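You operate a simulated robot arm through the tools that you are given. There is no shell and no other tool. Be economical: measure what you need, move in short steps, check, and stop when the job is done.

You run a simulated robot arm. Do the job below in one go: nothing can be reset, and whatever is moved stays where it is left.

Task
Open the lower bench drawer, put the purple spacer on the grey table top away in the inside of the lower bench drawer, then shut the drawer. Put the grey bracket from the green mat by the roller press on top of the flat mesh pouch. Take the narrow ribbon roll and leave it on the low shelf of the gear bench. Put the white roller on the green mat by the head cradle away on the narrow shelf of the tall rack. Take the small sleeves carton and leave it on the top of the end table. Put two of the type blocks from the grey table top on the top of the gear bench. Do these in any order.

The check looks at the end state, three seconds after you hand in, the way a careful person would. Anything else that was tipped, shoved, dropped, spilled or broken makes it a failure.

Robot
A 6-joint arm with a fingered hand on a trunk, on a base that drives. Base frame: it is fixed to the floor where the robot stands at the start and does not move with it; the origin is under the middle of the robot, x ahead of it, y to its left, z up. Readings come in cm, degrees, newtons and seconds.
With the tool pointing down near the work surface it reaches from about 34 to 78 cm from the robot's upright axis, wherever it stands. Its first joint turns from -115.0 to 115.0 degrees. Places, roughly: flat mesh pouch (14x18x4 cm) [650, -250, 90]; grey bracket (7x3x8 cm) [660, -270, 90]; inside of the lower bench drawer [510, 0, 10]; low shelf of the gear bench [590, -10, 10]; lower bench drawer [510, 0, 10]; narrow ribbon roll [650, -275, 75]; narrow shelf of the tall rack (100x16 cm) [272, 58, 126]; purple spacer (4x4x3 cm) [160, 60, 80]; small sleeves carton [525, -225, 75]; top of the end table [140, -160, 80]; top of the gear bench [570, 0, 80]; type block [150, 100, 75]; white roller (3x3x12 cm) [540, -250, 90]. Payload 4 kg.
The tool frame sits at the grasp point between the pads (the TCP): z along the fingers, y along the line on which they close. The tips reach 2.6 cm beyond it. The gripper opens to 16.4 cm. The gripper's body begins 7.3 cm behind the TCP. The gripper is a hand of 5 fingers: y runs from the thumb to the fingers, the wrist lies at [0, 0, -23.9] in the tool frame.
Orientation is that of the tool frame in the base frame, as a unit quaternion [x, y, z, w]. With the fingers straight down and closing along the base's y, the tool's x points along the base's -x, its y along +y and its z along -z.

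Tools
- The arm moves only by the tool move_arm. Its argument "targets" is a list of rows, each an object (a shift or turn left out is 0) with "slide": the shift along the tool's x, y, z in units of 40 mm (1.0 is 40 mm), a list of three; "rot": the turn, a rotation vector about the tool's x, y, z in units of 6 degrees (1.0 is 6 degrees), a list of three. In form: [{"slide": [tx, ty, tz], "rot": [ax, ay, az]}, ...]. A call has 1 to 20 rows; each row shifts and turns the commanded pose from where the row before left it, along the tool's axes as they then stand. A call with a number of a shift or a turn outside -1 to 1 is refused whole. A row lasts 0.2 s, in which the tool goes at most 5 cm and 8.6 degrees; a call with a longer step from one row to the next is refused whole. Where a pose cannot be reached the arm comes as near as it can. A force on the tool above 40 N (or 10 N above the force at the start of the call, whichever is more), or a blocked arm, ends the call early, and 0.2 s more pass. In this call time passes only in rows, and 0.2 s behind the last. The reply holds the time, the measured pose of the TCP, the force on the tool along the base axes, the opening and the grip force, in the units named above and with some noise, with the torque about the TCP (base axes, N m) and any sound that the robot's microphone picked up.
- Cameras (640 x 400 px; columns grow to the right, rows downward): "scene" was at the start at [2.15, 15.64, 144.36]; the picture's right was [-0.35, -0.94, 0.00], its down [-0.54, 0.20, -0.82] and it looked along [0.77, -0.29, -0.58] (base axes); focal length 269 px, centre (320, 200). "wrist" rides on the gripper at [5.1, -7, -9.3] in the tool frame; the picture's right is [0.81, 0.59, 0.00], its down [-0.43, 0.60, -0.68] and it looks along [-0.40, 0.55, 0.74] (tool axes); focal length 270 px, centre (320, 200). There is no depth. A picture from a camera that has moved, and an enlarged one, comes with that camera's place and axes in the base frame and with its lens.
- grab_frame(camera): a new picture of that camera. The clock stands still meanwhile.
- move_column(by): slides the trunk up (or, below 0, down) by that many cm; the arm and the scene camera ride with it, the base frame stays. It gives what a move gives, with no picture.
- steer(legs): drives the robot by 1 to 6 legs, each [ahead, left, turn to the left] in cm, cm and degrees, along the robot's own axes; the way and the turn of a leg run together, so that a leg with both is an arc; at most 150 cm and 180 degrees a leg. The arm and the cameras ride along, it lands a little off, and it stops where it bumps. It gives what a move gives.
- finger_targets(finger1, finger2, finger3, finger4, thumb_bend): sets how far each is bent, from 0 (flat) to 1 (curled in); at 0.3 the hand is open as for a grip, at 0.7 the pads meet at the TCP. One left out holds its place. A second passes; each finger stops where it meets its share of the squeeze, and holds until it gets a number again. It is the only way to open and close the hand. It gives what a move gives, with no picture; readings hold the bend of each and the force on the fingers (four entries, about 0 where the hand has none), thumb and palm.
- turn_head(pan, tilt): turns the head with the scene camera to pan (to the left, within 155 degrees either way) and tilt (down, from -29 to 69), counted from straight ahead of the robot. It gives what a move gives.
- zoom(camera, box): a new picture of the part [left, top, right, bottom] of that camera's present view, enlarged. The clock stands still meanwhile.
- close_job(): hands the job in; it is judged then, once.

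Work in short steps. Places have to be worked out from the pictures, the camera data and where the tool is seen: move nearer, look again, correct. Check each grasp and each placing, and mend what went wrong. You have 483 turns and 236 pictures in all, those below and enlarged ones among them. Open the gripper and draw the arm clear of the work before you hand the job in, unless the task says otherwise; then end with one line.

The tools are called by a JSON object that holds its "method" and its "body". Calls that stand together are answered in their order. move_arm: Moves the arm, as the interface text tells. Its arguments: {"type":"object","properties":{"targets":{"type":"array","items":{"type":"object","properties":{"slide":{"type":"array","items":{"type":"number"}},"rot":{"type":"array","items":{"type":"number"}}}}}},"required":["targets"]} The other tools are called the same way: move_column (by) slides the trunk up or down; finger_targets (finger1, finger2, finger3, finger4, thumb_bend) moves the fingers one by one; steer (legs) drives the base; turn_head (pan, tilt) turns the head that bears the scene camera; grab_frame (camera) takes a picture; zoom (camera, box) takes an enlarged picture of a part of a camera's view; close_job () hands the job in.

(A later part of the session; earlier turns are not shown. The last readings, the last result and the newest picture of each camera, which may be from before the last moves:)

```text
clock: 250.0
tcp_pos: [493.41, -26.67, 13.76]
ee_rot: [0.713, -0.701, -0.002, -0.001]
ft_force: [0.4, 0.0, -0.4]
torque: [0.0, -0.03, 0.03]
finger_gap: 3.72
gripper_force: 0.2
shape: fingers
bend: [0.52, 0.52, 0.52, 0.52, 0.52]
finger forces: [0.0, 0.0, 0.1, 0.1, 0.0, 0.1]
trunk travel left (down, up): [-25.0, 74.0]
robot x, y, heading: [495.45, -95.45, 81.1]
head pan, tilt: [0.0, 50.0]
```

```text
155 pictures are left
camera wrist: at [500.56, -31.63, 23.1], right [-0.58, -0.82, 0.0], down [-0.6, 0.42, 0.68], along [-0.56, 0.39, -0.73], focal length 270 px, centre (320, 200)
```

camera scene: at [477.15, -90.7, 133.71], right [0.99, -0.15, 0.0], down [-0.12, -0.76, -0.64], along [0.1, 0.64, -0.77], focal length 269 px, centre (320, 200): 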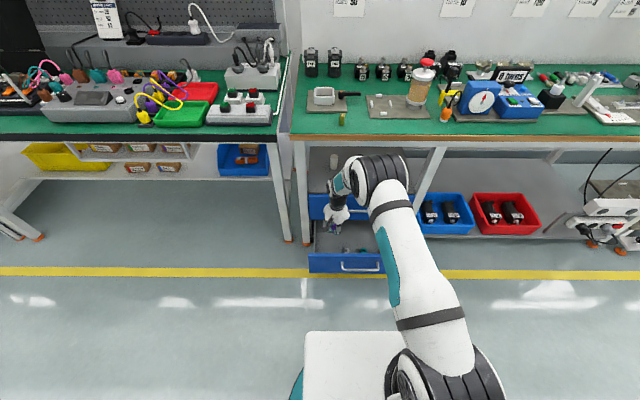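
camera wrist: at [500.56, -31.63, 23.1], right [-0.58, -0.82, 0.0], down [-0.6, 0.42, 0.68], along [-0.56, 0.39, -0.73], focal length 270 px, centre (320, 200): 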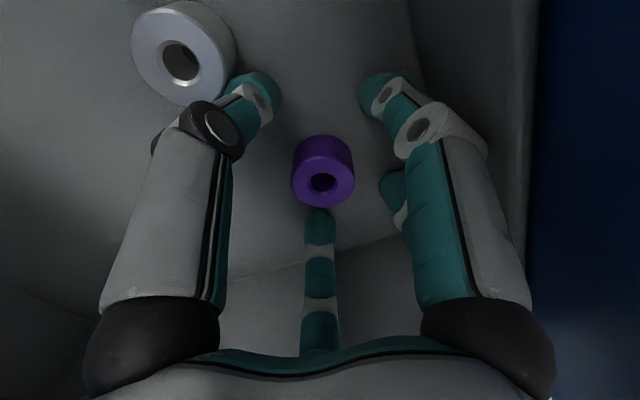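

Spacer stands in the drawer. Raise straight up and back away, then check.

{"method": "move_column", "body": {"by": 40}}

{"method": "steer", "body": {"legs": [[-35, 0, 0]]}}

{"method": "zoom", "body": {"camera": "scene", "box": [240, 130, 440, 260]}}

```text
clock: 253.8
tcp_pos: [493.57, -26.67, 53.68]
ee_rot: [0.713, -0.701, -0.002, -0.001]
ft_force: [0.3, -0.1, 0.0]
torque: [-0.03, 0.0, -0.04]
finger_gap: 3.71
gripper_force: 0.1
shape: fingers
bend: [0.52, 0.52, 0.52, 0.52, 0.52]
finger forces: [0.0, 0.0, 0.1, 0.1, 0.0, 0.1]
trunk travel left (down, up): [-65.0, 34.0]
robot x, y, heading: [495.45, -95.46, 81.0]
head pan, tilt: [0.0, 50.0]
```

```text
clock: 256.1
tcp_pos: [488.05, -60.99, 53.77]
ee_rot: [0.713, -0.701, -0.003, 0.0]
ft_force: [0.5, -0.1, 0.7]
torque: [0.02, -0.01, -0.03]
finger_gap: 3.71
gripper_force: 0.0
shape: fingers
bend: [0.52, 0.52, 0.52, 0.52, 0.52]
finger forces: [0.0, 0.1, 0.1, 0.1, 0.0, 0.0]
trunk travel left (down, up): [-65.0, 34.0]
robot x, y, heading: [490.22, -130.08, 81.0]
head pan, tilt: [0.0, 50.0]
```

```text
3.08 times, centred on (340, 195) of scene
camera zoom: at [471.79, -125.16, 159.71], right [0.99, -0.15, 0.0], down [-0.12, -0.76, -0.64], along [0.1, 0.64, -0.77], focal length 828 px, centre (258, 215)
```

zoom: 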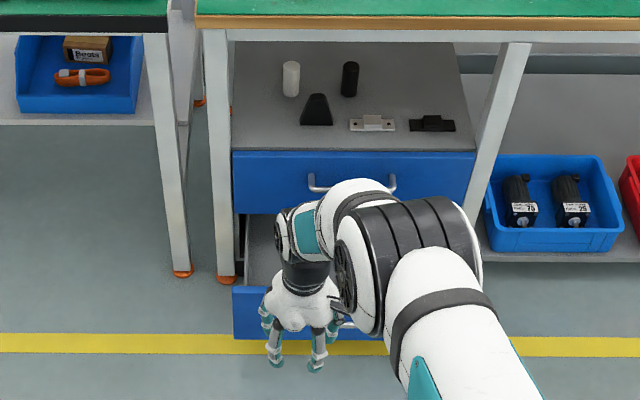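

Make a fist and pitch it forward for pushing.

{"method": "finger_targets", "body": {"finger1": 0.68, "finger2": 0.68, "finger3": 0.68, "finger4": 0.68, "thumb_bend": 0.68}}

{"method": "move_arm", "body": {"targets": [{"rot": [0, -1, 0]}, {"rot": [0, -1, 0]}, {"rot": [0, -1, 0]}, {"rot": [0, -1, 0]}, {"rot": [0, -1, 0]}, {"rot": [0, -1, 0]}, {"rot": [0, -1, 0]}, {"rot": [0, -1, 0]}, {"rot": [0, -1, 0]}, {"slide": [0, 0, 0]}]}}

{"method": "grab_frame", "body": {"camera": "scene"}}

```text
clock: 257.1
tcp_pos: [487.93, -61.05, 53.69]
ee_rot: [0.713, -0.701, -0.002, -0.001]
ft_force: [0.3, -0.1, -0.3]
torque: [-0.02, 0.0, -0.03]
finger_gap: 0.0
gripper_force: 0.0
shape: fingers
bend: [0.67, 0.67, 0.67, 0.67, 0.68]
finger forces: [0.1, 0.0, 0.0, 0.0, 0.1, 0.0]
trunk travel left (down, up): [-65.0, 34.0]
robot x, y, heading: [490.02, -130.02, 81.4]
head pan, tilt: [0.0, 50.0]
```

```text
clock: 259.3
tcp_pos: [488.06, -61.03, 53.72]
ee_rot: [0.633, -0.625, -0.325, -0.32]
ft_force: [0.0, -0.6, 0.0]
torque: [0.0, 0.0, -0.01]
finger_gap: 0.0
gripper_force: 0.0
shape: fingers
bend: [0.67, 0.67, 0.67, 0.67, 0.68]
finger forces: [0.0, 0.0, 0.0, 0.1, 0.1, 0.0]
trunk travel left (down, up): [-65.0, 34.0]
robot x, y, heading: [489.72, -130.27, 81.0]
head pan, tilt: [0.0, 50.0]
```

```text
153 pictures are left
camera scene: at [471.8, -125.11, 159.71], right [0.99, -0.15, 0.0], down [-0.12, -0.76, -0.64], along [0.1, 0.64, -0.77], focal length 269 px, centre (320, 200)
```

scene: 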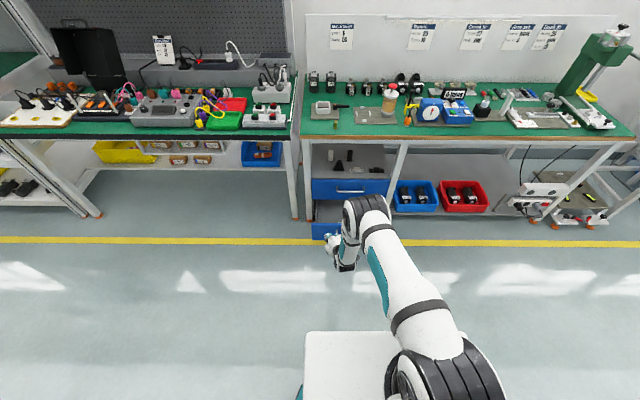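

Lower to z≈14, line up with the drawer's middle and push forward.

{"method": "move_column", "body": {"by": -40}}

{"method": "steer", "body": {"legs": [[12, -13, 0]]}}

{"method": "grab_frame", "body": {"camera": "wrist"}}

{"method": "grab_frame", "body": {"camera": "scene"}}

```text
clock: 263.1
tcp_pos: [488.13, -61.09, 13.65]
ee_rot: [0.634, -0.625, -0.325, -0.319]
ft_force: [0.5, -0.1, -0.2]
torque: [-0.01, -0.02, -0.02]
finger_gap: 0.0
gripper_force: 0.0
shape: fingers
bend: [0.67, 0.67, 0.67, 0.67, 0.68]
finger forces: [0.0, 0.0, 0.1, 0.1, 0.0, 0.0]
trunk travel left (down, up): [-25.0, 74.0]
robot x, y, heading: [490.16, -130.2, 81.4]
head pan, tilt: [0.0, 50.0]
```

```text
clock: 264.6
tcp_pos: [502.76, -51.04, 13.81]
ee_rot: [0.633, -0.626, -0.325, -0.319]
ft_force: [-0.6, 0.4, 0.4]
torque: [0.0, 0.01, 0.0]
finger_gap: 0.0
gripper_force: 0.0
shape: fingers
bend: [0.67, 0.67, 0.67, 0.67, 0.68]
finger forces: [0.1, 0.0, 0.0, 0.0, 0.0, 0.0]
trunk travel left (down, up): [-25.0, 74.0]
robot x, y, heading: [504.32, -119.77, 80.9]
head pan, tilt: [0.0, 50.0]
```

```text
152 pictures are left
camera wrist: at [509.96, -61.47, 15.21], right [-0.58, -0.48, -0.66], down [-0.59, -0.3, 0.75], along [-0.56, 0.82, -0.11], focal length 270 px, centre (320, 200)
```

wrist: 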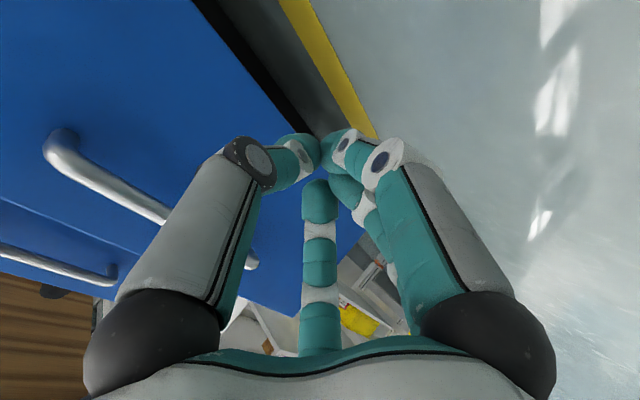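

```text
151 pictures are left
camera scene: at [486.4, -115.06, 119.71], right [0.99, -0.16, 0.0], down [-0.12, -0.76, -0.64], along [0.1, 0.63, -0.77], focal length 269 px, centre (320, 200)
```

scene: 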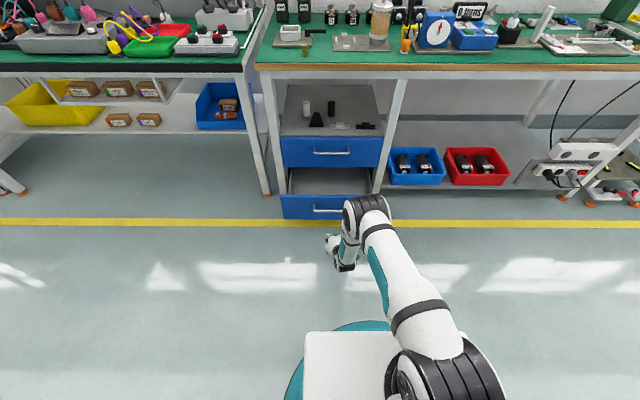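

Raise 3 cm to hit the face more centrally, then push in stages.

{"method": "move_column", "body": {"by": 3}}

{"method": "steer", "body": {"legs": [[18, 0, 0]]}}

{"method": "grab_frame", "body": {"camera": "wrist"}}

```text
clock: 265.4
tcp_pos: [502.83, -51.1, 16.77]
ee_rot: [0.633, -0.626, -0.324, -0.319]
ft_force: [-0.6, -0.1, -0.1]
torque: [-0.03, -0.01, 0.02]
finger_gap: 0.03
gripper_force: 0.2
shape: fingers
bend: [0.67, 0.67, 0.67, 0.67, 0.68]
finger forces: [0.0, 0.1, 0.1, 0.1, 0.0, 0.1]
trunk travel left (down, up): [-28.0, 71.0]
robot x, y, heading: [504.44, -119.73, 81.0]
head pan, tilt: [0.0, 50.0]
```

```text
clock: 266.9
tcp_pos: [505.44, -32.83, 16.73]
ee_rot: [0.634, -0.625, -0.325, -0.319]
ft_force: [-0.4, 0.0, -0.2]
torque: [-0.01, 0.01, -0.01]
finger_gap: 0.0
gripper_force: 0.0
shape: fingers
bend: [0.67, 0.67, 0.67, 0.68, 0.68]
finger forces: [0.0, 0.0, 0.1, 0.1, 0.0, 0.0]
trunk travel left (down, up): [-28.0, 71.0]
robot x, y, heading: [507.35, -101.55, 81.2]
head pan, tilt: [0.0, 50.0]
```

```text
150 pictures are left
camera wrist: at [512.62, -43.22, 18.21], right [-0.58, -0.48, -0.66], down [-0.59, -0.31, 0.75], along [-0.56, 0.82, -0.11], focal length 270 px, centre (320, 200)
```

wrist: 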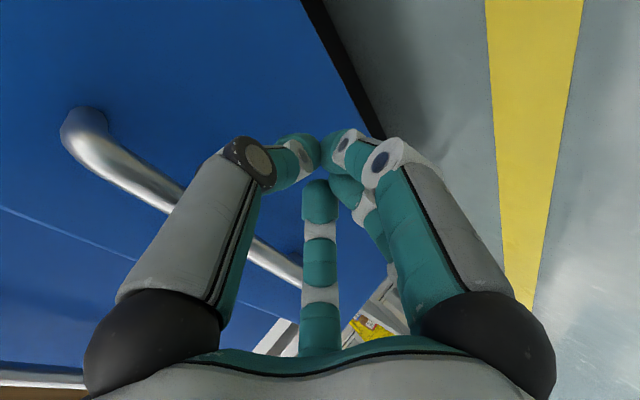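

{"method": "steer", "body": {"legs": [[11, 0, 0]]}}

{"method": "grab_frame", "body": {"camera": "scene"}}

{"method": "grab_frame", "body": {"camera": "wrist"}}

```text
clock: 268.1
tcp_pos: [507.32, -22.18, 16.62]
ee_rot: [0.634, -0.626, -0.324, -0.318]
ft_force: [-0.4, -16.6, -13.1]
torque: [0.73, 0.12, -0.2]
finger_gap: 0.0
gripper_force: 10.2
shape: fingers
bend: [0.67, 0.67, 0.68, 0.7, 0.68]
finger forces: [0.0, 0.1, 0.0, 20.8, 0.0, 0.1]
trunk travel left (down, up): [-28.0, 71.0]
robot x, y, heading: [509.01, -90.72, 81.0]
head pan, tilt: [0.0, 50.0]
```

```text
149 pictures are left
camera scene: at [490.92, -85.96, 122.69], right [0.99, -0.15, 0.0], down [-0.12, -0.76, -0.64], along [0.1, 0.63, -0.77], focal length 269 px, centre (320, 200)
```

scene: 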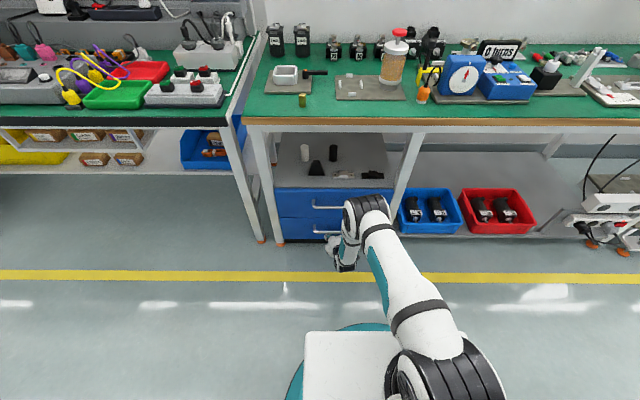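

```text
148 pictures are left
camera wrist: at [514.44, -32.53, 18.08], right [-0.58, -0.48, -0.65], down [-0.59, -0.3, 0.75], along [-0.56, 0.82, -0.11], focal length 270 px, centre (320, 200)
```

wrist: 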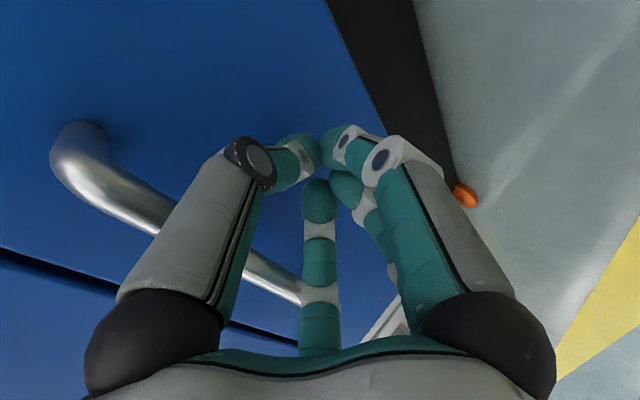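

It seems to have reached the stop (force builds up). One gentle extra push, then view.

{"method": "steer", "body": {"legs": [[1, 0, 0]]}}

{"method": "zoom", "body": {"camera": "scene", "box": [240, 170, 420, 270]}}

```text
clock: 268.8
tcp_pos: [507.44, -21.48, 16.47]
ee_rot: [0.635, -0.627, -0.322, -0.315]
ft_force: [-3.9, -25.6, -15.2]
torque: [1.25, -0.05, -0.03]
finger_gap: 0.02
gripper_force: 14.5
shape: fingers
bend: [0.67, 0.67, 0.68, 0.7, 0.68]
finger forces: [0.0, 0.0, 5.3, 23.5, 0.0, 0.0]
trunk travel left (down, up): [-28.0, 71.0]
robot x, y, heading: [509.25, -89.9, 80.9]
head pan, tilt: [0.0, 50.0]
```

```text
3.56 times, centred on (330, 220) of scene
camera zoom: at [491.07, -85.0, 122.69], right [0.99, -0.16, 0.0], down [-0.12, -0.76, -0.64], along [0.1, 0.63, -0.77], focal length 956 px, centre (284, 129)
```

zoom: 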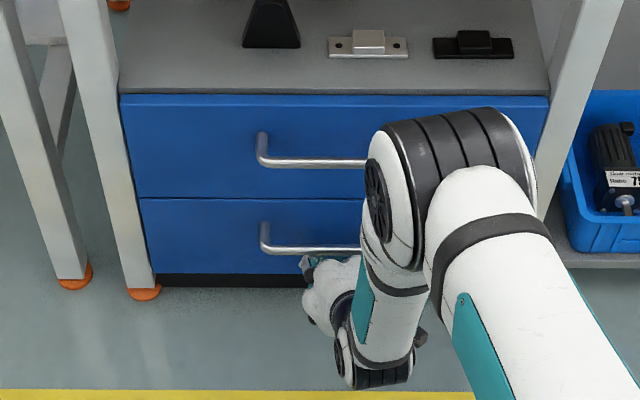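

The drawer is shut flush. I back off, raise high with the hand still pitched (useful for the roller), and turn to the other bench.

{"method": "steer", "body": {"legs": [[-30, 0, 0]]}}

{"method": "move_column", "body": {"by": 40}}

{"method": "move_column", "body": {"by": 31}}

{"method": "move_arm", "body": {"targets": [{"slide": [-0.8, 0, -0.58]}, {"slide": [-0.8, 0, -0.58]}, {"slide": [-0.8, 0, -0.58]}, {"slide": [0, 0, 0]}]}}

{"method": "finger_targets", "body": {"finger1": 0.4, "finger2": 0.4, "finger3": 0.4, "finger4": 0.4, "thumb_bend": 0.4}}

```text
clock: 270.8
tcp_pos: [503.19, -50.01, 16.42]
ee_rot: [0.633, -0.628, -0.322, -0.318]
ft_force: [0.3, -0.9, -0.1]
torque: [0.01, 0.03, -0.02]
finger_gap: 0.02
gripper_force: 0.0
shape: fingers
bend: [0.67, 0.68, 0.67, 0.68, 0.67]
finger forces: [0.1, 0.0, 0.1, 0.0, 0.0, 0.0]
trunk travel left (down, up): [-28.0, 71.0]
robot x, y, heading: [504.61, -118.88, 80.7]
head pan, tilt: [0.0, 50.0]
```

```text
clock: 274.6
tcp_pos: [503.34, -50.04, 56.34]
ee_rot: [0.633, -0.629, -0.322, -0.318]
ft_force: [0.1, 0.8, -0.6]
torque: [0.02, 0.01, 0.01]
finger_gap: 0.02
gripper_force: 0.0
shape: fingers
bend: [0.67, 0.68, 0.67, 0.68, 0.67]
finger forces: [0.0, 0.0, 0.0, 0.0, 0.0, 0.0]
trunk travel left (down, up): [-68.0, 31.0]
robot x, y, heading: [504.54, -118.4, 80.6]
head pan, tilt: [0.0, 50.0]
```

```text
clock: 277.7
tcp_pos: [503.25, -49.81, 87.41]
ee_rot: [0.634, -0.628, -0.321, -0.317]
ft_force: [-0.2, 0.5, -0.2]
torque: [0.0, -0.01, 0.0]
finger_gap: 0.01
gripper_force: 0.1
shape: fingers
bend: [0.67, 0.68, 0.67, 0.68, 0.67]
finger forces: [0.0, 0.0, 0.0, 0.0, 0.0, 0.1]
trunk travel left (down, up): [-99.0, 0.0]
robot x, y, heading: [504.85, -118.29, 80.4]
head pan, tilt: [0.0, 50.0]
```

```text
clock: 278.7
tcp_pos: [503.42, -49.63, 99.3]
ee_rot: [0.633, -0.629, -0.321, -0.317]
ft_force: [0.1, 0.1, -0.3]
torque: [-0.03, -0.01, -0.02]
finger_gap: 0.01
gripper_force: 0.0
shape: fingers
bend: [0.68, 0.68, 0.67, 0.68, 0.67]
finger forces: [0.0, 0.0, 0.1, 0.0, 0.0, 0.0]
trunk travel left (down, up): [-99.0, 0.0]
robot x, y, heading: [504.59, -118.62, 80.8]
head pan, tilt: [0.0, 50.0]
```

```text
clock: 279.7
tcp_pos: [503.46, -49.79, 99.18]
ee_rot: [0.633, -0.629, -0.321, -0.318]
ft_force: [-0.6, 0.0, 0.0]
torque: [0.01, -0.03, -0.06]
finger_gap: 6.65
gripper_force: 0.0
shape: fingers
bend: [0.4, 0.4, 0.4, 0.4, 0.4]
finger forces: [0.0, 0.0, 0.0, 0.0, 0.0, 0.0]
trunk travel left (down, up): [-99.0, 0.0]
robot x, y, heading: [504.83, -118.27, 80.8]
head pan, tilt: [0.0, 50.0]
```

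{"method": "steer", "body": {"legs": [[0, 0, -180], [8, 49, 0]]}}

{"method": "grab_frame", "body": {"camera": "wrist"}}

{"method": "grab_frame", "body": {"camera": "scene"}}

```text
clock: 290.0
tcp_pos: [553.7, -202.53, 99.23]
ee_rot: [0.628, 0.634, -0.317, 0.322]
ft_force: [0.4, 0.7, 0.1]
torque: [-0.04, 0.02, 0.01]
finger_gap: 6.67
gripper_force: 0.1
shape: fingers
bend: [0.4, 0.4, 0.4, 0.4, 0.4]
finger forces: [0.1, 0.0, 0.0, 0.0, 0.0, 0.1]
trunk travel left (down, up): [-99.0, 0.0]
robot x, y, heading: [552.48, -133.7, -99.0]
head pan, tilt: [0.0, 50.0]
```

```text
146 pictures are left
camera wrist: at [546.73, -192.1, 100.83], right [0.58, 0.48, -0.65], down [0.59, 0.29, 0.75], along [0.56, -0.82, -0.11], focal length 270 px, centre (320, 200)
```

wrist: 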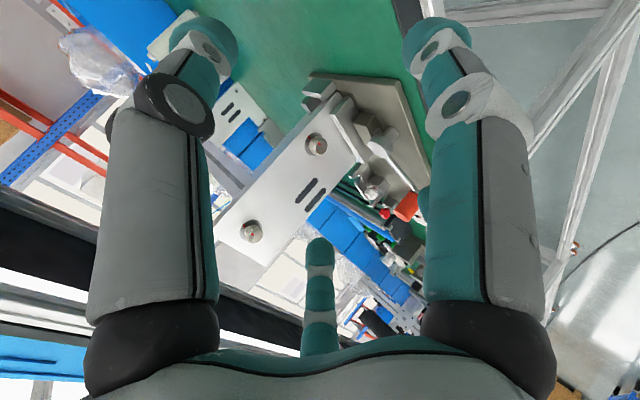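

```text
145 pictures are left
camera scene: at [570.39, -138.4, 193.7], right [-0.99, 0.16, 0.0], down [0.12, 0.76, -0.64], along [-0.1, -0.63, -0.77], focal length 269 px, centre (320, 200)
```

scene: 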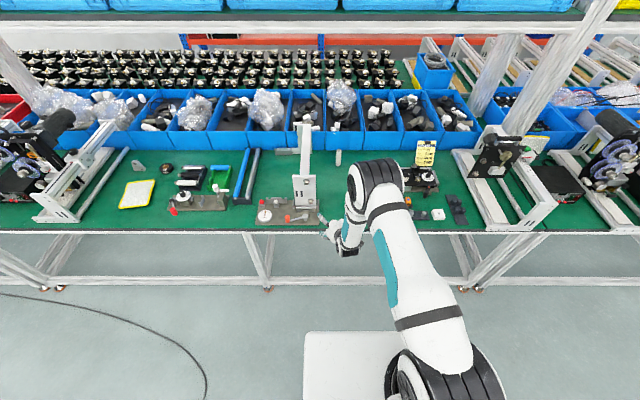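

{"method": "zoom", "body": {"camera": "scene", "box": [240, 130, 440, 255]}}

```text
3.20 times, centred on (340, 192) of scene
camera zoom: at [570.39, -138.4, 193.7], right [-0.99, 0.16, 0.0], down [0.12, 0.76, -0.64], along [-0.1, -0.63, -0.77], focal length 861 px, centre (256, 224)
```

zoom: 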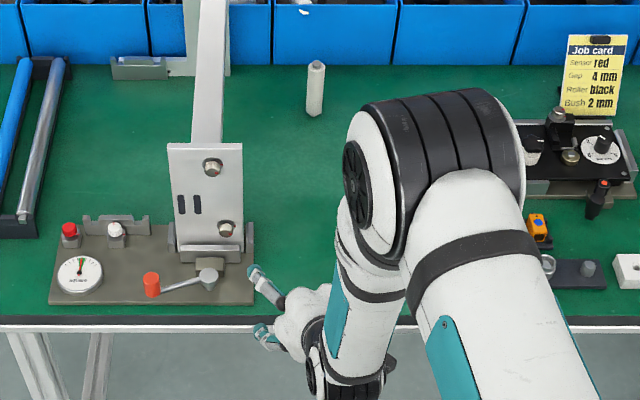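

The roller triangulates to about (540.8,-255.5), base z≈83. With this 36° pitch I'll pinch it between thumb and fingers 2–3 (fingers 1, 4 flat). I shift right away from the cradle and move up to it.

{"method": "finger_targets", "body": {"finger1": 0.0, "finger4": 0.0, "finger2": 0.4, "finger3": 0.4, "thumb_bend": 0.4}}

{"method": "steer", "body": {"legs": [[0, -8.5, 0]]}}

{"method": "steer", "body": {"legs": [[30, 0, 0]]}}

{"method": "grab_frame", "body": {"camera": "wrist"}}

{"method": "grab_frame", "body": {"camera": "scene"}}

```text
clock: 291.0
tcp_pos: [553.64, -202.54, 99.33]
ee_rot: [0.629, 0.633, -0.318, 0.321]
ft_force: [0.5, -0.8, 0.4]
torque: [-0.03, 0.01, -0.03]
finger_gap: 10.39
gripper_force: 0.0
shape: fingers
bend: [0.01, 0.4, 0.4, 0.01, 0.4]
finger forces: [0.0, 0.1, 0.0, 0.0, 0.0, 0.1]
trunk travel left (down, up): [-99.0, 0.0]
robot x, y, heading: [552.17, -134.27, -99.1]
head pan, tilt: [0.0, 50.0]
```

```text
clock: 292.1
tcp_pos: [545.15, -201.24, 99.43]
ee_rot: [0.629, 0.633, -0.317, 0.321]
ft_force: [-0.6, 0.4, 0.1]
torque: [-0.04, -0.01, 0.03]
finger_gap: 10.37
gripper_force: 0.0
shape: fingers
bend: [0.01, 0.4, 0.4, 0.01, 0.4]
finger forces: [0.1, 0.0, 0.0, 0.0, 0.0, 0.0]
trunk travel left (down, up): [-99.0, 0.0]
robot x, y, heading: [544.45, -132.58, -99.4]
head pan, tilt: [0.0, 50.0]
```

```text
clock: 294.1
tcp_pos: [540.89, -230.66, 99.24]
ee_rot: [0.628, 0.634, -0.316, 0.321]
ft_force: [-0.3, -1.0, -0.1]
torque: [-0.02, -0.02, 0.0]
finger_gap: 10.37
gripper_force: 0.0
shape: fingers
bend: [0.01, 0.4, 0.4, 0.01, 0.4]
finger forces: [0.0, 0.0, 0.0, 0.0, 0.0, 0.0]
trunk travel left (down, up): [-99.0, 0.0]
robot x, y, heading: [539.14, -161.81, -99.6]
head pan, tilt: [0.0, 50.0]
```

```text
143 pictures are left
camera wrist: at [533.84, -220.09, 100.79], right [0.58, 0.49, -0.65], down [0.59, 0.3, 0.75], along [0.56, -0.82, -0.11], focal length 270 px, centre (320, 200)
```

wrist: 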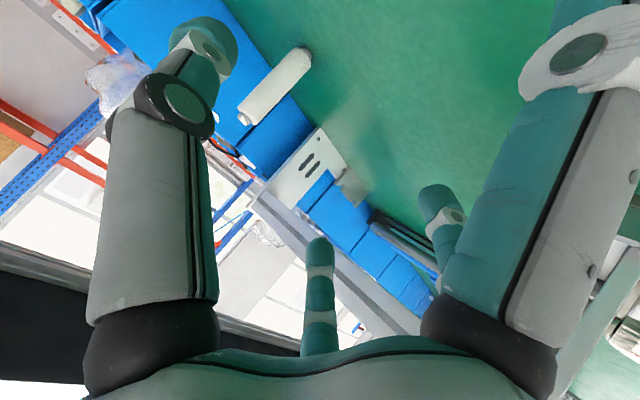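

```text
142 pictures are left
camera scene: at [557.32, -166.37, 193.71], right [-0.99, 0.16, 0.0], down [0.12, 0.76, -0.64], along [-0.1, -0.63, -0.77], focal length 269 px, centre (320, 200)
```

scene: 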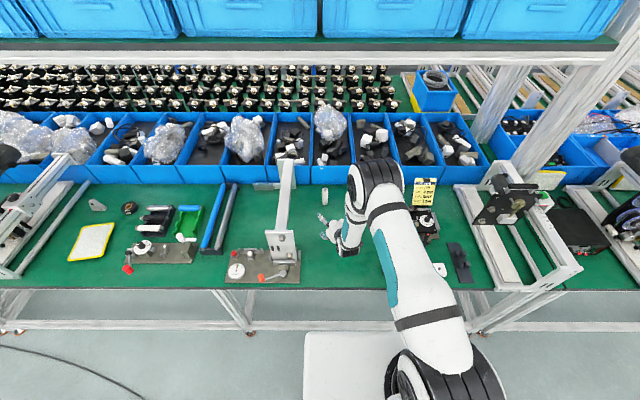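

Roller refined: axis (541.2,-257), z 83.5–95. Drive 15 ahead, 2.5 left for the standoff, then advance along the tool axis.

{"method": "steer", "body": {"legs": [[15, 2.6, 0.5]]}}

{"method": "grab_frame", "body": {"camera": "wrist"}}

```text
clock: 295.5
tcp_pos: [541.86, -245.94, 99.1]
ee_rot: [0.625, 0.637, -0.315, 0.323]
ft_force: [0.8, -0.2, -0.6]
torque: [-0.01, 0.03, -0.01]
finger_gap: 10.36
gripper_force: 0.0
shape: fingers
bend: [0.01, 0.4, 0.4, 0.01, 0.4]
finger forces: [0.0, 0.1, 0.0, 0.0, 0.0, 0.0]
trunk travel left (down, up): [-99.0, 0.0]
robot x, y, heading: [539.47, -177.21, -98.2]
head pan, tilt: [0.0, 50.0]
```

```text
141 pictures are left
camera wrist: at [534.82, -235.59, 100.77], right [0.58, 0.49, -0.65], down [0.59, 0.3, 0.75], along [0.57, -0.82, -0.11], focal length 270 px, centre (320, 200)
```

wrist: 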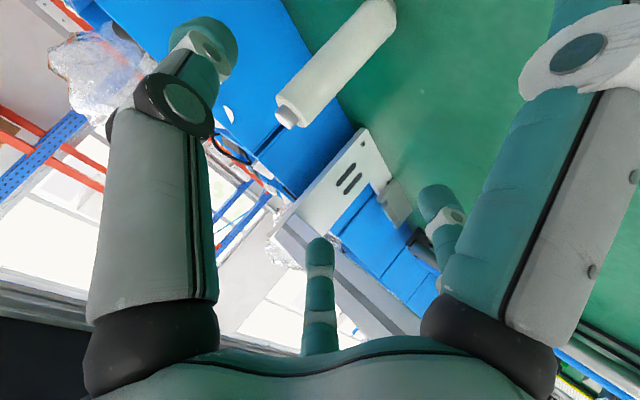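

Aligned: 13.7 cm straight along the tool axis. Advance 10 cm and look.

{"method": "move_arm", "body": {"targets": [{"slide": [0, -0.1, 0.8]}, {"slide": [0, 0, 0.9]}, {"slide": [0, 0, 0.8]}, {"slide": [0, 0, 0]}]}}

{"method": "grab_frame", "body": {"camera": "wrist"}}

```text
clock: 296.6
tcp_pos: [542.31, -254.32, 94.14]
ee_rot: [0.621, 0.636, -0.32, 0.328]
ft_force: [3.4, 8.4, 28.1]
torque: [2.97, 0.73, -0.55]
finger_gap: 11.04
gripper_force: 13.8
shape: fingers
bend: [0.0, 0.4, 0.4, 0.01, 0.4]
finger forces: [27.5, 0.1, 0.0, 0.0, 0.0, 0.1]
trunk travel left (down, up): [-99.0, 0.0]
robot x, y, heading: [539.67, -177.08, -98.6]
head pan, tilt: [0.0, 50.0]
stopped in row 4: the force on the tool passed its limit at 43 N (the readings are from after the stop); the commanded pose is now the measured one
```

```text
140 pictures are left
camera wrist: at [535.08, -244.0, 95.56], right [0.58, 0.48, -0.66], down [0.59, 0.31, 0.75], along [0.57, -0.82, -0.1], focal length 270 px, centre (320, 200)
```

wrist: 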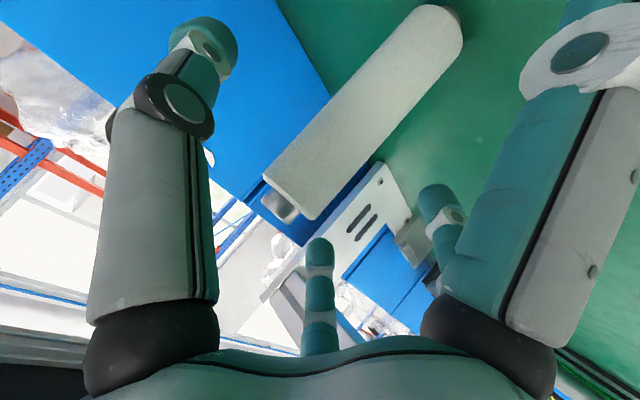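

Finger 1, lying flat below, touched the bench. I back off, curl it in fully instead, and retry.

{"method": "move_arm", "body": {"targets": [{"slide": [0, 0, -0.8]}, {"slide": [0, 0, -0.8]}, {"slide": [0, 0, 0]}]}}

{"method": "finger_targets", "body": {"finger1": 1.0}}

{"method": "grab_frame", "body": {"camera": "wrist"}}

```text
clock: 297.4
tcp_pos: [542.15, -249.14, 97.29]
ee_rot: [0.623, 0.637, -0.317, 0.325]
ft_force: [-0.8, -0.2, -0.7]
torque: [0.0, 0.01, 0.0]
finger_gap: 10.42
gripper_force: 0.1
shape: fingers
bend: [0.0, 0.4, 0.4, 0.01, 0.4]
finger forces: [0.1, 0.1, 0.0, 0.0, 0.0, 0.0]
trunk travel left (down, up): [-99.0, 0.0]
robot x, y, heading: [539.66, -177.2, -98.3]
head pan, tilt: [0.0, 50.0]
```

```text
clock: 298.4
tcp_pos: [542.1, -249.01, 97.43]
ee_rot: [0.623, 0.637, -0.316, 0.325]
ft_force: [0.2, 0.6, -0.4]
torque: [-0.01, -0.03, 0.02]
finger_gap: 8.39
gripper_force: 0.1
shape: fingers
bend: [1.0, 0.4, 0.4, 0.01, 0.4]
finger forces: [0.1, 0.0, 0.0, 0.0, 0.0, 0.0]
trunk travel left (down, up): [-99.0, 0.0]
robot x, y, heading: [539.93, -176.84, -98.5]
head pan, tilt: [0.0, 50.0]
```

```text
139 pictures are left
camera wrist: at [534.92, -238.72, 98.86], right [0.58, 0.49, -0.65], down [0.59, 0.31, 0.75], along [0.57, -0.82, -0.11], focal length 270 px, centre (320, 200)
```

wrist: 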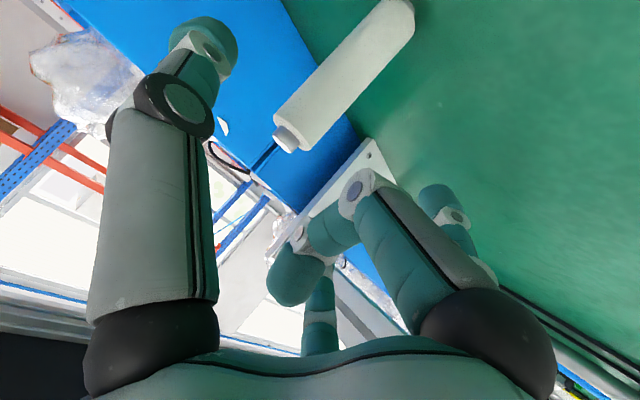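

Finger 1 is tucked in. I advance 9 cm to just short of the roller axis, gripping near its top.

{"method": "move_arm", "body": {"targets": [{"slide": [0, -0.12, 0.7]}, {"slide": [0, 0, 0.7]}, {"slide": [0, 0, 0.7]}, {"slide": [0, 0, 0]}]}}

{"method": "grab_frame", "body": {"camera": "wrist"}}

```text
clock: 299.4
tcp_pos: [541.67, -255.78, 92.44]
ee_rot: [0.623, 0.637, -0.317, 0.325]
ft_force: [0.7, 0.3, 0.4]
torque: [-0.01, -0.01, 0.01]
finger_gap: 8.4
gripper_force: 0.1
shape: fingers
bend: [1.0, 0.4, 0.4, 0.01, 0.4]
finger forces: [0.1, 0.0, 0.0, 0.0, 0.1, 0.0]
trunk travel left (down, up): [-99.0, 0.0]
robot x, y, heading: [539.58, -177.34, -98.3]
head pan, tilt: [0.0, 50.0]
```

```text
138 pictures are left
camera wrist: at [534.53, -245.37, 94.0], right [0.58, 0.49, -0.65], down [0.59, 0.31, 0.75], along [0.57, -0.82, -0.11], focal length 270 px, centre (320, 200)
```

wrist: 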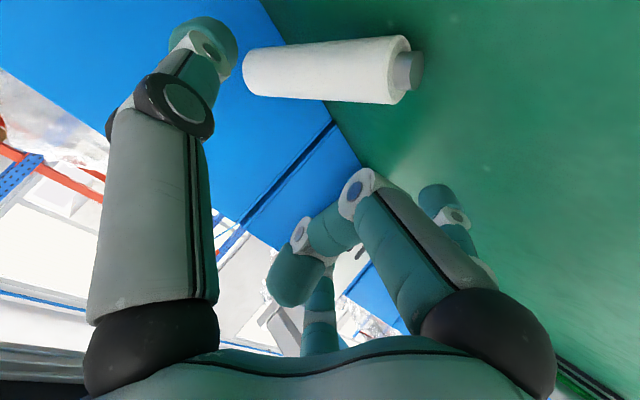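

The roller got knocked over. I back off and look at where it lies.

{"method": "move_arm", "body": {"targets": [{"slide": [0, 0, -1]}, {"slide": [0, 0, -1]}, {"slide": [0, 0, -0.5]}, {"slide": [0, 0, 0]}]}}

{"method": "grab_frame", "body": {"camera": "wrist"}}

{"method": "zoom", "body": {"camera": "scene", "box": [240, 130, 400, 230]}}

```text
clock: 300.4
tcp_pos: [541.42, -247.85, 98.49]
ee_rot: [0.623, 0.636, -0.317, 0.325]
ft_force: [0.3, -1.0, 1.2]
torque: [0.01, -0.02, -0.04]
finger_gap: 8.39
gripper_force: 0.1
shape: fingers
bend: [1.0, 0.4, 0.4, 0.01, 0.4]
finger forces: [0.0, 0.0, 0.0, 0.0, 0.0, 0.0]
trunk travel left (down, up): [-99.0, 0.0]
robot x, y, heading: [539.88, -176.86, -98.2]
head pan, tilt: [0.0, 50.0]
```

```text
137 pictures are left
camera wrist: at [534.25, -237.5, 99.98], right [0.58, 0.49, -0.65], down [0.59, 0.31, 0.75], along [0.57, -0.82, -0.11], focal length 270 px, centre (320, 200)
```

wrist: 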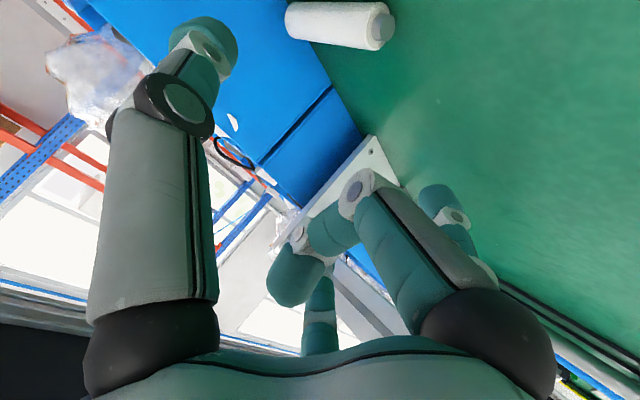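

```text
4.00 times, centred on (320, 180) of scene
camera zoom: at [557.71, -181.42, 193.71], right [-0.99, 0.15, 0.0], down [0.11, 0.76, -0.64], along [-0.09, -0.64, -0.77], focal length 1076 px, centre (320, 280)
```

zoom: 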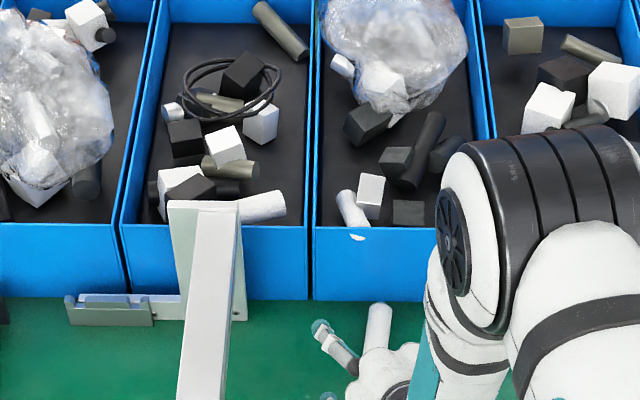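

{"method": "turn_head", "body": {"pan": -20, "tilt": 45}}

{"method": "grab_frame", "body": {"camera": "wrist"}}

{"method": "grab_frame", "body": {"camera": "scene"}}

```text
clock: 301.2
tcp_pos: [541.44, -247.93, 98.49]
ee_rot: [0.622, 0.638, -0.316, 0.325]
ft_force: [-0.5, 0.1, 0.4]
torque: [-0.02, -0.03, 0.04]
finger_gap: 8.39
gripper_force: 0.1
shape: fingers
bend: [1.0, 0.4, 0.4, 0.01, 0.4]
finger forces: [0.0, 0.0, 0.0, 0.0, 0.1, 0.0]
trunk travel left (down, up): [-99.0, 0.0]
robot x, y, heading: [539.69, -177.05, -98.2]
head pan, tilt: [-20.0, 45.0]
```

```text
135 pictures are left
camera wrist: at [534.25, -237.51, 99.96], right [0.58, 0.49, -0.65], down [0.59, 0.31, 0.75], along [0.57, -0.82, -0.11], focal length 270 px, centre (320, 200)
```

wrist: 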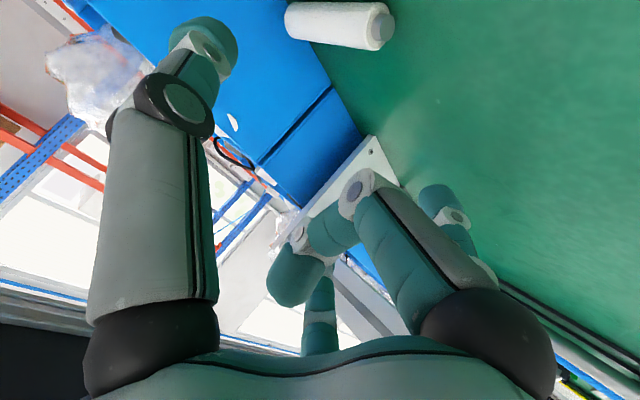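

```text
134 pictures are left
camera scene: at [554.97, -180.94, 194.4], right [-0.88, 0.47, 0.0], down [0.34, 0.62, -0.71], along [-0.34, -0.62, -0.71], focal length 269 px, centre (320, 200)
```

scene: 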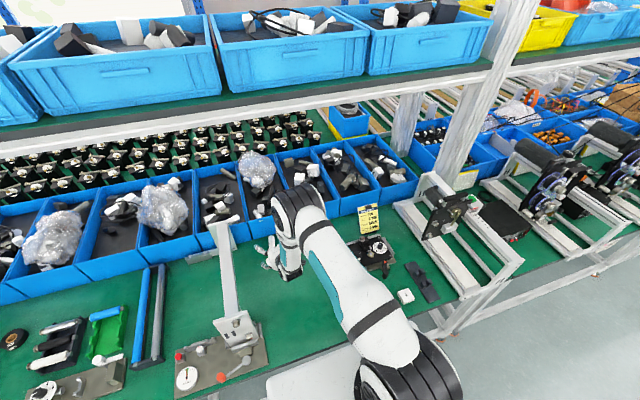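

{"method": "zoom", "body": {"camera": "scene", "box": [220, 200, 320, 290]}}

```text
4.44 times, centred on (270, 245) of scene
camera zoom: at [554.97, -180.94, 194.4], right [-0.88, 0.47, 0.0], down [0.34, 0.62, -0.71], along [-0.34, -0.62, -0.71], focal length 1195 px, centre (542, 0)
```

zoom: 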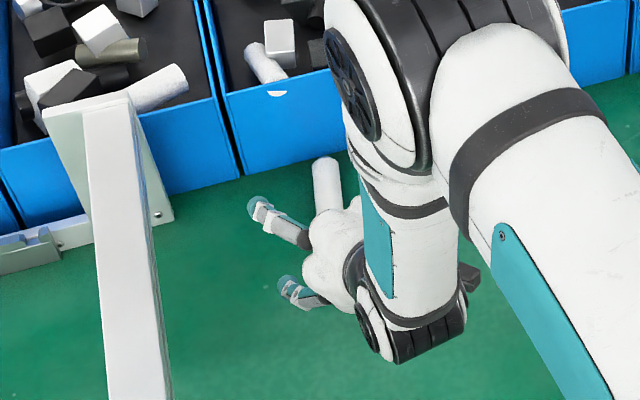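

The roller lies still at about (540.6,-255.8)→(537.2,-266.3). Before re-grasping I want to know the rack's geometry, so I'll do the block trip now and look at the rack on the way. Back off and bring the tool vertical.

{"method": "steer", "body": {"legs": [[-45, 0, 0]]}}

{"method": "move_arm", "body": {"targets": [{"rot": [0, 1, 0]}, {"rot": [0, 1, 0]}, {"rot": [0, 1, 0]}, {"rot": [0, 1, 0]}, {"rot": [0, 1, 0]}, {"rot": [0, 1, 0]}, {"rot": [0, 1, 0]}, {"rot": [0, 1, 0]}, {"rot": [0, 1, 0]}, {"slide": [1, 0, 0]}, {"slide": [1, 0, 0]}, {"slide": [1, 0, 0]}, {"slide": [1, 0, 0]}, {"slide": [1, 0, 0]}, {"slide": [0, 0, 0]}]}}

{"method": "finger_targets", "body": {"finger1": 0.45, "finger2": 0.45, "finger3": 0.45, "finger4": 0.45, "thumb_bend": 0.45}}

{"method": "steer", "body": {"legs": [[0, 0, -90], [140, 0, 0], [140, -20, 0]]}}

{"method": "turn_head", "body": {"pan": -60, "tilt": 20}}

{"method": "grab_frame", "body": {"camera": "scene"}}

```text
clock: 303.9
tcp_pos: [548.01, -202.53, 98.48]
ee_rot: [0.623, 0.636, -0.318, 0.327]
ft_force: [0.5, -0.4, 0.3]
torque: [-0.01, -0.02, -0.01]
finger_gap: 8.37
gripper_force: 0.0
shape: fingers
bend: [1.0, 0.4, 0.4, 0.01, 0.4]
finger forces: [0.0, 0.1, 0.0, 0.0, 0.0, 0.0]
trunk travel left (down, up): [-99.0, 0.0]
robot x, y, heading: [546.21, -131.66, -98.5]
head pan, tilt: [-20.0, 45.0]
```

```text
clock: 307.1
tcp_pos: [547.4, -182.49, 98.44]
ee_rot: [0.699, 0.715, 0.0, 0.0]
ft_force: [0.9, 0.9, 0.0]
torque: [0.03, -0.03, -0.02]
finger_gap: 8.41
gripper_force: 0.1
shape: fingers
bend: [1.0, 0.4, 0.4, 0.01, 0.4]
finger forces: [0.0, 0.0, 0.1, 0.0, 0.0, 0.1]
trunk travel left (down, up): [-99.0, 0.0]
robot x, y, heading: [546.51, -131.94, -98.5]
head pan, tilt: [-20.0, 45.0]
```

```text
clock: 308.1
tcp_pos: [547.4, -182.46, 98.44]
ee_rot: [0.699, 0.715, 0.001, 0.001]
ft_force: [-0.4, 0.6, 0.2]
torque: [-0.02, 0.02, 0.03]
finger_gap: 5.45
gripper_force: 0.1
shape: fingers
bend: [0.45, 0.45, 0.45, 0.45, 0.45]
finger forces: [0.1, 0.1, 0.0, 0.0, 0.1, 0.0]
trunk travel left (down, up): [-99.0, 0.0]
robot x, y, heading: [546.48, -131.47, -98.4]
head pan, tilt: [-20.0, 45.0]
```

```text
clock: 325.6
tcp_pos: [223.14, -63.84, 98.32]
ee_rot: [1.0, -0.011, 0.0, 0.001]
ft_force: [-0.1, -0.2, 0.4]
torque: [0.01, 0.03, -0.01]
finger_gap: 5.46
gripper_force: 0.0
shape: fingers
bend: [0.45, 0.45, 0.45, 0.45, 0.45]
finger forces: [0.1, 0.0, 0.0, 0.0, 0.1, 0.1]
trunk travel left (down, up): [-99.0, 0.0]
robot x, y, heading: [273.85, -65.32, 168.8]
head pan, tilt: [-20.0, 45.0]
```

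```text
clock: 326.7
tcp_pos: [223.07, -63.86, 98.3]
ee_rot: [1.0, -0.011, -0.001, 0.001]
ft_force: [0.8, 0.1, -0.1]
torque: [0.0, 0.0, 0.04]
finger_gap: 5.44
gripper_force: 0.0
shape: fingers
bend: [0.45, 0.45, 0.45, 0.45, 0.45]
finger forces: [0.0, 0.0, 0.0, 0.0, 0.0, 0.0]
trunk travel left (down, up): [-99.0, 0.0]
robot x, y, heading: [273.68, -64.75, 168.7]
head pan, tilt: [-60.0, 20.0]
```

```text
132 pictures are left
camera scene: at [272.84, -75.4, 198.26], right [0.94, 0.33, 0.0], down [0.11, -0.32, -0.94], along [-0.31, 0.89, -0.34], focal length 269 px, centre (320, 200)
```

scene: 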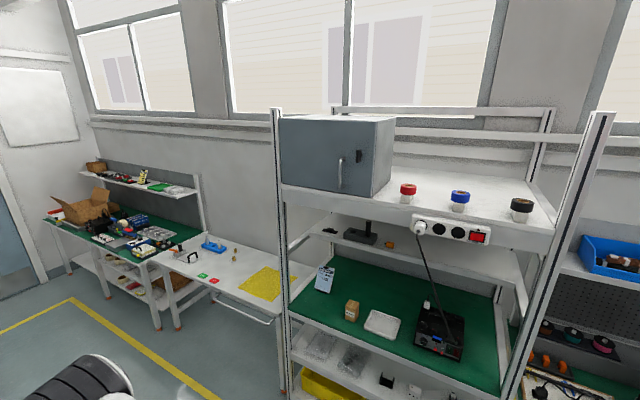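

{"method": "zoom", "body": {"camera": "scene", "box": [270, 170, 570, 370]}}

{"method": "move_column", "body": {"by": -40}}

{"method": "grab_frame", "body": {"camera": "scene"}}

```text
2.00 times, centred on (420, 270) of scene
camera zoom: at [272.84, -75.4, 198.26], right [0.94, 0.33, 0.0], down [0.11, -0.32, -0.94], along [-0.31, 0.89, -0.34], focal length 538 px, centre (120, 60)
```

zoom: 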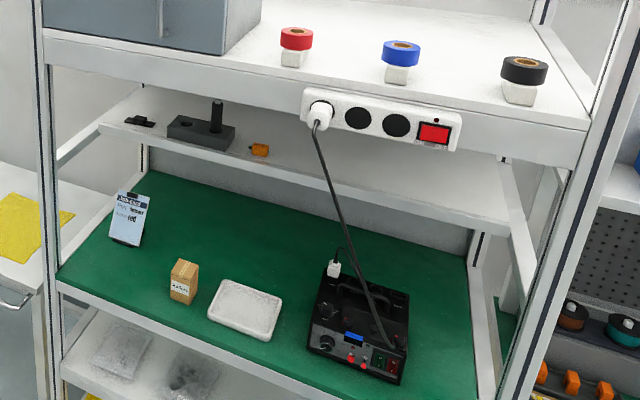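

```text
clock: 330.5
tcp_pos: [223.02, -63.85, 58.31]
ee_rot: [1.0, -0.01, -0.001, 0.001]
ft_force: [-0.4, -0.1, 0.6]
torque: [-0.02, -0.01, 0.02]
finger_gap: 5.45
gripper_force: 0.0
shape: fingers
bend: [0.45, 0.45, 0.45, 0.45, 0.45]
finger forces: [0.0, 0.1, 0.1, 0.1, 0.0, 0.1]
trunk travel left (down, up): [-59.0, 40.0]
robot x, y, heading: [273.95, -65.08, 169.1]
head pan, tilt: [-60.0, 20.0]
```

```text
130 pictures are left
camera scene: at [272.87, -75.39, 158.27], right [0.95, 0.33, 0.0], down [0.11, -0.32, -0.94], along [-0.31, 0.89, -0.34], focal length 269 px, centre (320, 200)
```

scene: 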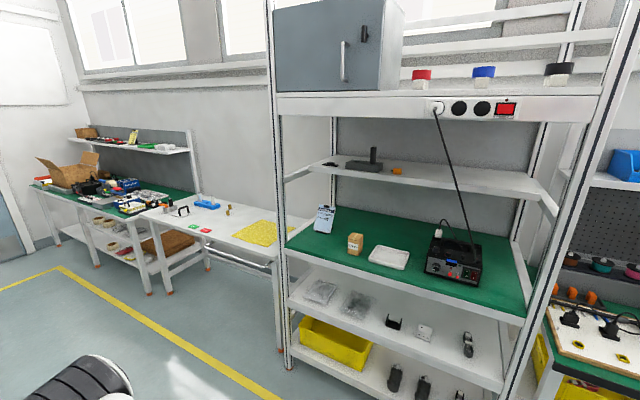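

The rack is now clear: narrow shelf top z≈126.4 with front edge at hall y≈94, top-shelf fascia bottom at z≈153. The hand must enter roughly horizontally. I test how far the wrist can roll (needed to flip the roller) in free space.

{"method": "move_arm", "body": {"targets": [{"rot": [0, 0, -1]}, {"rot": [0, 0, -1]}, {"rot": [0, 0, -1]}, {"rot": [0, 0, -1]}, {"rot": [0, 0, -1]}, {"rot": [0, 0, -1]}, {"rot": [0, 0, -1]}, {"rot": [0, 0, -1]}, {"rot": [0, 0, -1]}, {"rot": [0, 0, -1]}, {"rot": [0, 0, -1]}, {"rot": [0, 0, -1]}, {"rot": [0, 0, -1]}, {"rot": [0, 0, -1]}, {"rot": [0, 0, -1]}, {"rot": [0, 0, -1]}, {"rot": [0, 0, -1]}, {"rot": [0, 0, -1]}, {"rot": [0, 0, -1]}, {"rot": [0, 0, -1]}]}}

{"method": "move_arm", "body": {"targets": [{"rot": [0, 0, -1]}, {"rot": [0, 0, -1]}, {"rot": [0, 0, -1]}, {"rot": [0, 0, -1]}, {"rot": [0, 0, -1]}, {"rot": [0, 0, -1]}, {"rot": [0, 0, -1]}, {"rot": [0, 0, -1]}, {"rot": [0, 0, -1]}, {"rot": [0, 0, -1]}, {"slide": [0, 0, 0]}]}}

```text
clock: 334.7
tcp_pos: [229.32, -66.01, 55.68]
ee_rot: [0.508, 0.861, 0.001, -0.011]
ft_force: [0.8, 0.2, -0.3]
torque: [0.01, -0.01, -0.01]
finger_gap: 5.47
gripper_force: 0.0
shape: fingers
bend: [0.45, 0.45, 0.45, 0.45, 0.45]
finger forces: [0.1, 0.0, 0.0, 0.0, 0.1, 0.0]
out of reach, approached as far as the arm can: row 15, 16, 17, 18, 19, 20
trunk travel left (down, up): [-59.0, 40.0]
robot x, y, heading: [273.67, -64.96, 169.1]
head pan, tilt: [-60.0, 20.0]
```

```text
clock: 337.1
tcp_pos: [230.36, -66.13, 55.2]
ee_rot: [0.046, 0.999, -0.002, -0.004]
ft_force: [0.4, 0.1, 0.0]
torque: [0.0, -0.03, -0.02]
finger_gap: 5.48
gripper_force: 0.0
shape: fingers
bend: [0.45, 0.45, 0.45, 0.45, 0.45]
finger forces: [0.0, 0.1, 0.1, 0.0, 0.1, 0.0]
out of reach, approached as far as the arm can: row 1, 6, 7
trunk travel left (down, up): [-59.0, 40.0]
robot x, y, heading: [273.71, -65.33, 169.2]
head pan, tilt: [-60.0, 20.0]
```

The wrist can reach a full −180° roll, so I can flip the roller in hand. Rotate back and test whether a horizontal hand at z≈134 is reachable.

{"method": "move_arm", "body": {"targets": [{"rot": [0, 0, 1]}, {"rot": [0, 0, 1]}, {"rot": [0, 0, 1]}, {"rot": [0, 0, 1]}, {"rot": [0, 0, 1]}, {"rot": [0, 0, 1]}, {"rot": [0, 0, 1]}, {"rot": [0, 0, 1]}, {"rot": [0, 0, 1]}, {"rot": [0, 0, 1]}, {"rot": [0, 0, 1]}, {"rot": [0, 0, 1]}, {"rot": [0, 0, 1]}, {"rot": [0, 0, 1]}, {"rot": [0, 0, 1]}, {"rot": [0, 0, 1]}, {"rot": [0, 0, 1]}, {"rot": [0, 0, 1]}, {"rot": [0, 0, 1]}, {"rot": [0, 0, 1]}]}}

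{"method": "move_arm", "body": {"targets": [{"rot": [0, 0, 1]}, {"rot": [0, 0, 1]}, {"rot": [0, 0, 1]}, {"rot": [0, 0, 1]}, {"rot": [0, 0, 1]}, {"rot": [0, 0, 1]}, {"rot": [0, 0, 1]}, {"rot": [0, 0, 1]}, {"rot": [0, 0, 1]}, {"slide": [-1, 0, 0]}, {"slide": [-1, 0, 0]}, {"slide": [-1, 0, 0]}, {"slide": [-1, 0, 0]}, {"slide": [-1, 0, 0]}, {"slide": [-1, 0, 0]}, {"slide": [0, 0, 0]}]}}

{"method": "move_column", "body": {"by": 40}}

{"method": "move_arm", "body": {"targets": [{"rot": [0, -1, 0]}, {"rot": [0, -1, 0]}, {"rot": [0, -1, 0]}, {"rot": [0, -1, 0]}, {"rot": [0, -1, 0]}, {"rot": [0, -1, 0]}, {"rot": [0, -1, 0]}, {"rot": [0, -1, 0]}, {"rot": [0, -1, 0]}, {"rot": [0, -1, 0]}, {"rot": [0, -1, 0]}, {"rot": [0, -1, 0]}, {"rot": [0, -1, 0]}, {"rot": [0, -1, 0]}, {"slide": [0, 0, 0]}]}}

```text
clock: 341.3
tcp_pos: [230.34, -66.02, 55.28]
ee_rot: [0.889, 0.458, -0.006, -0.001]
ft_force: [-0.3, 0.3, 0.5]
torque: [-0.01, 0.02, 0.04]
finger_gap: 5.45
gripper_force: 0.0
shape: fingers
bend: [0.45, 0.45, 0.45, 0.45, 0.45]
finger forces: [0.1, 0.0, 0.0, 0.0, 0.0, 0.0]
trunk travel left (down, up): [-59.0, 40.0]
robot x, y, heading: [273.46, -65.13, 169.0]
head pan, tilt: [-60.0, 20.0]
```

```text
clock: 344.7
tcp_pos: [206.05, -66.27, 55.43]
ee_rot: [1.0, 0.005, -0.005, 0.001]
ft_force: [0.3, 0.4, -0.1]
torque: [-0.03, -0.01, 0.03]
finger_gap: 5.46
gripper_force: 0.0
shape: fingers
bend: [0.45, 0.45, 0.45, 0.45, 0.45]
finger forces: [0.0, 0.1, 0.0, 0.1, 0.1, 0.0]
trunk travel left (down, up): [-59.0, 40.0]
robot x, y, heading: [273.52, -65.28, 169.3]
head pan, tilt: [-60.0, 20.0]
```

```text
clock: 348.5
tcp_pos: [205.95, -66.28, 95.49]
ee_rot: [1.0, 0.005, -0.005, 0.002]
ft_force: [-1.1, 0.6, 0.1]
torque: [0.02, 0.04, -0.01]
finger_gap: 5.47
gripper_force: 0.1
shape: fingers
bend: [0.45, 0.45, 0.45, 0.45, 0.45]
finger forces: [0.1, 0.1, 0.0, 0.1, 0.1, 0.1]
trunk travel left (down, up): [-99.0, 0.0]
robot x, y, heading: [273.83, -64.98, 169.2]
head pan, tilt: [-60.0, 20.0]
```

```text
clock: 351.7
tcp_pos: [203.42, -66.43, 94.94]
ee_rot: [0.741, 0.003, -0.672, 0.005]
ft_force: [0.1, 0.6, 0.2]
torque: [-0.01, 0.01, 0.03]
finger_gap: 5.42
gripper_force: 0.0
shape: fingers
bend: [0.45, 0.45, 0.45, 0.45, 0.45]
finger forces: [0.1, 0.0, 0.0, 0.0, 0.0, 0.1]
out of reach, approached as far as the arm can: row 14
trunk travel left (down, up): [-99.0, 0.0]
robot x, y, heading: [273.68, -64.6, 169.4]
head pan, tilt: [-60.0, 20.0]
```

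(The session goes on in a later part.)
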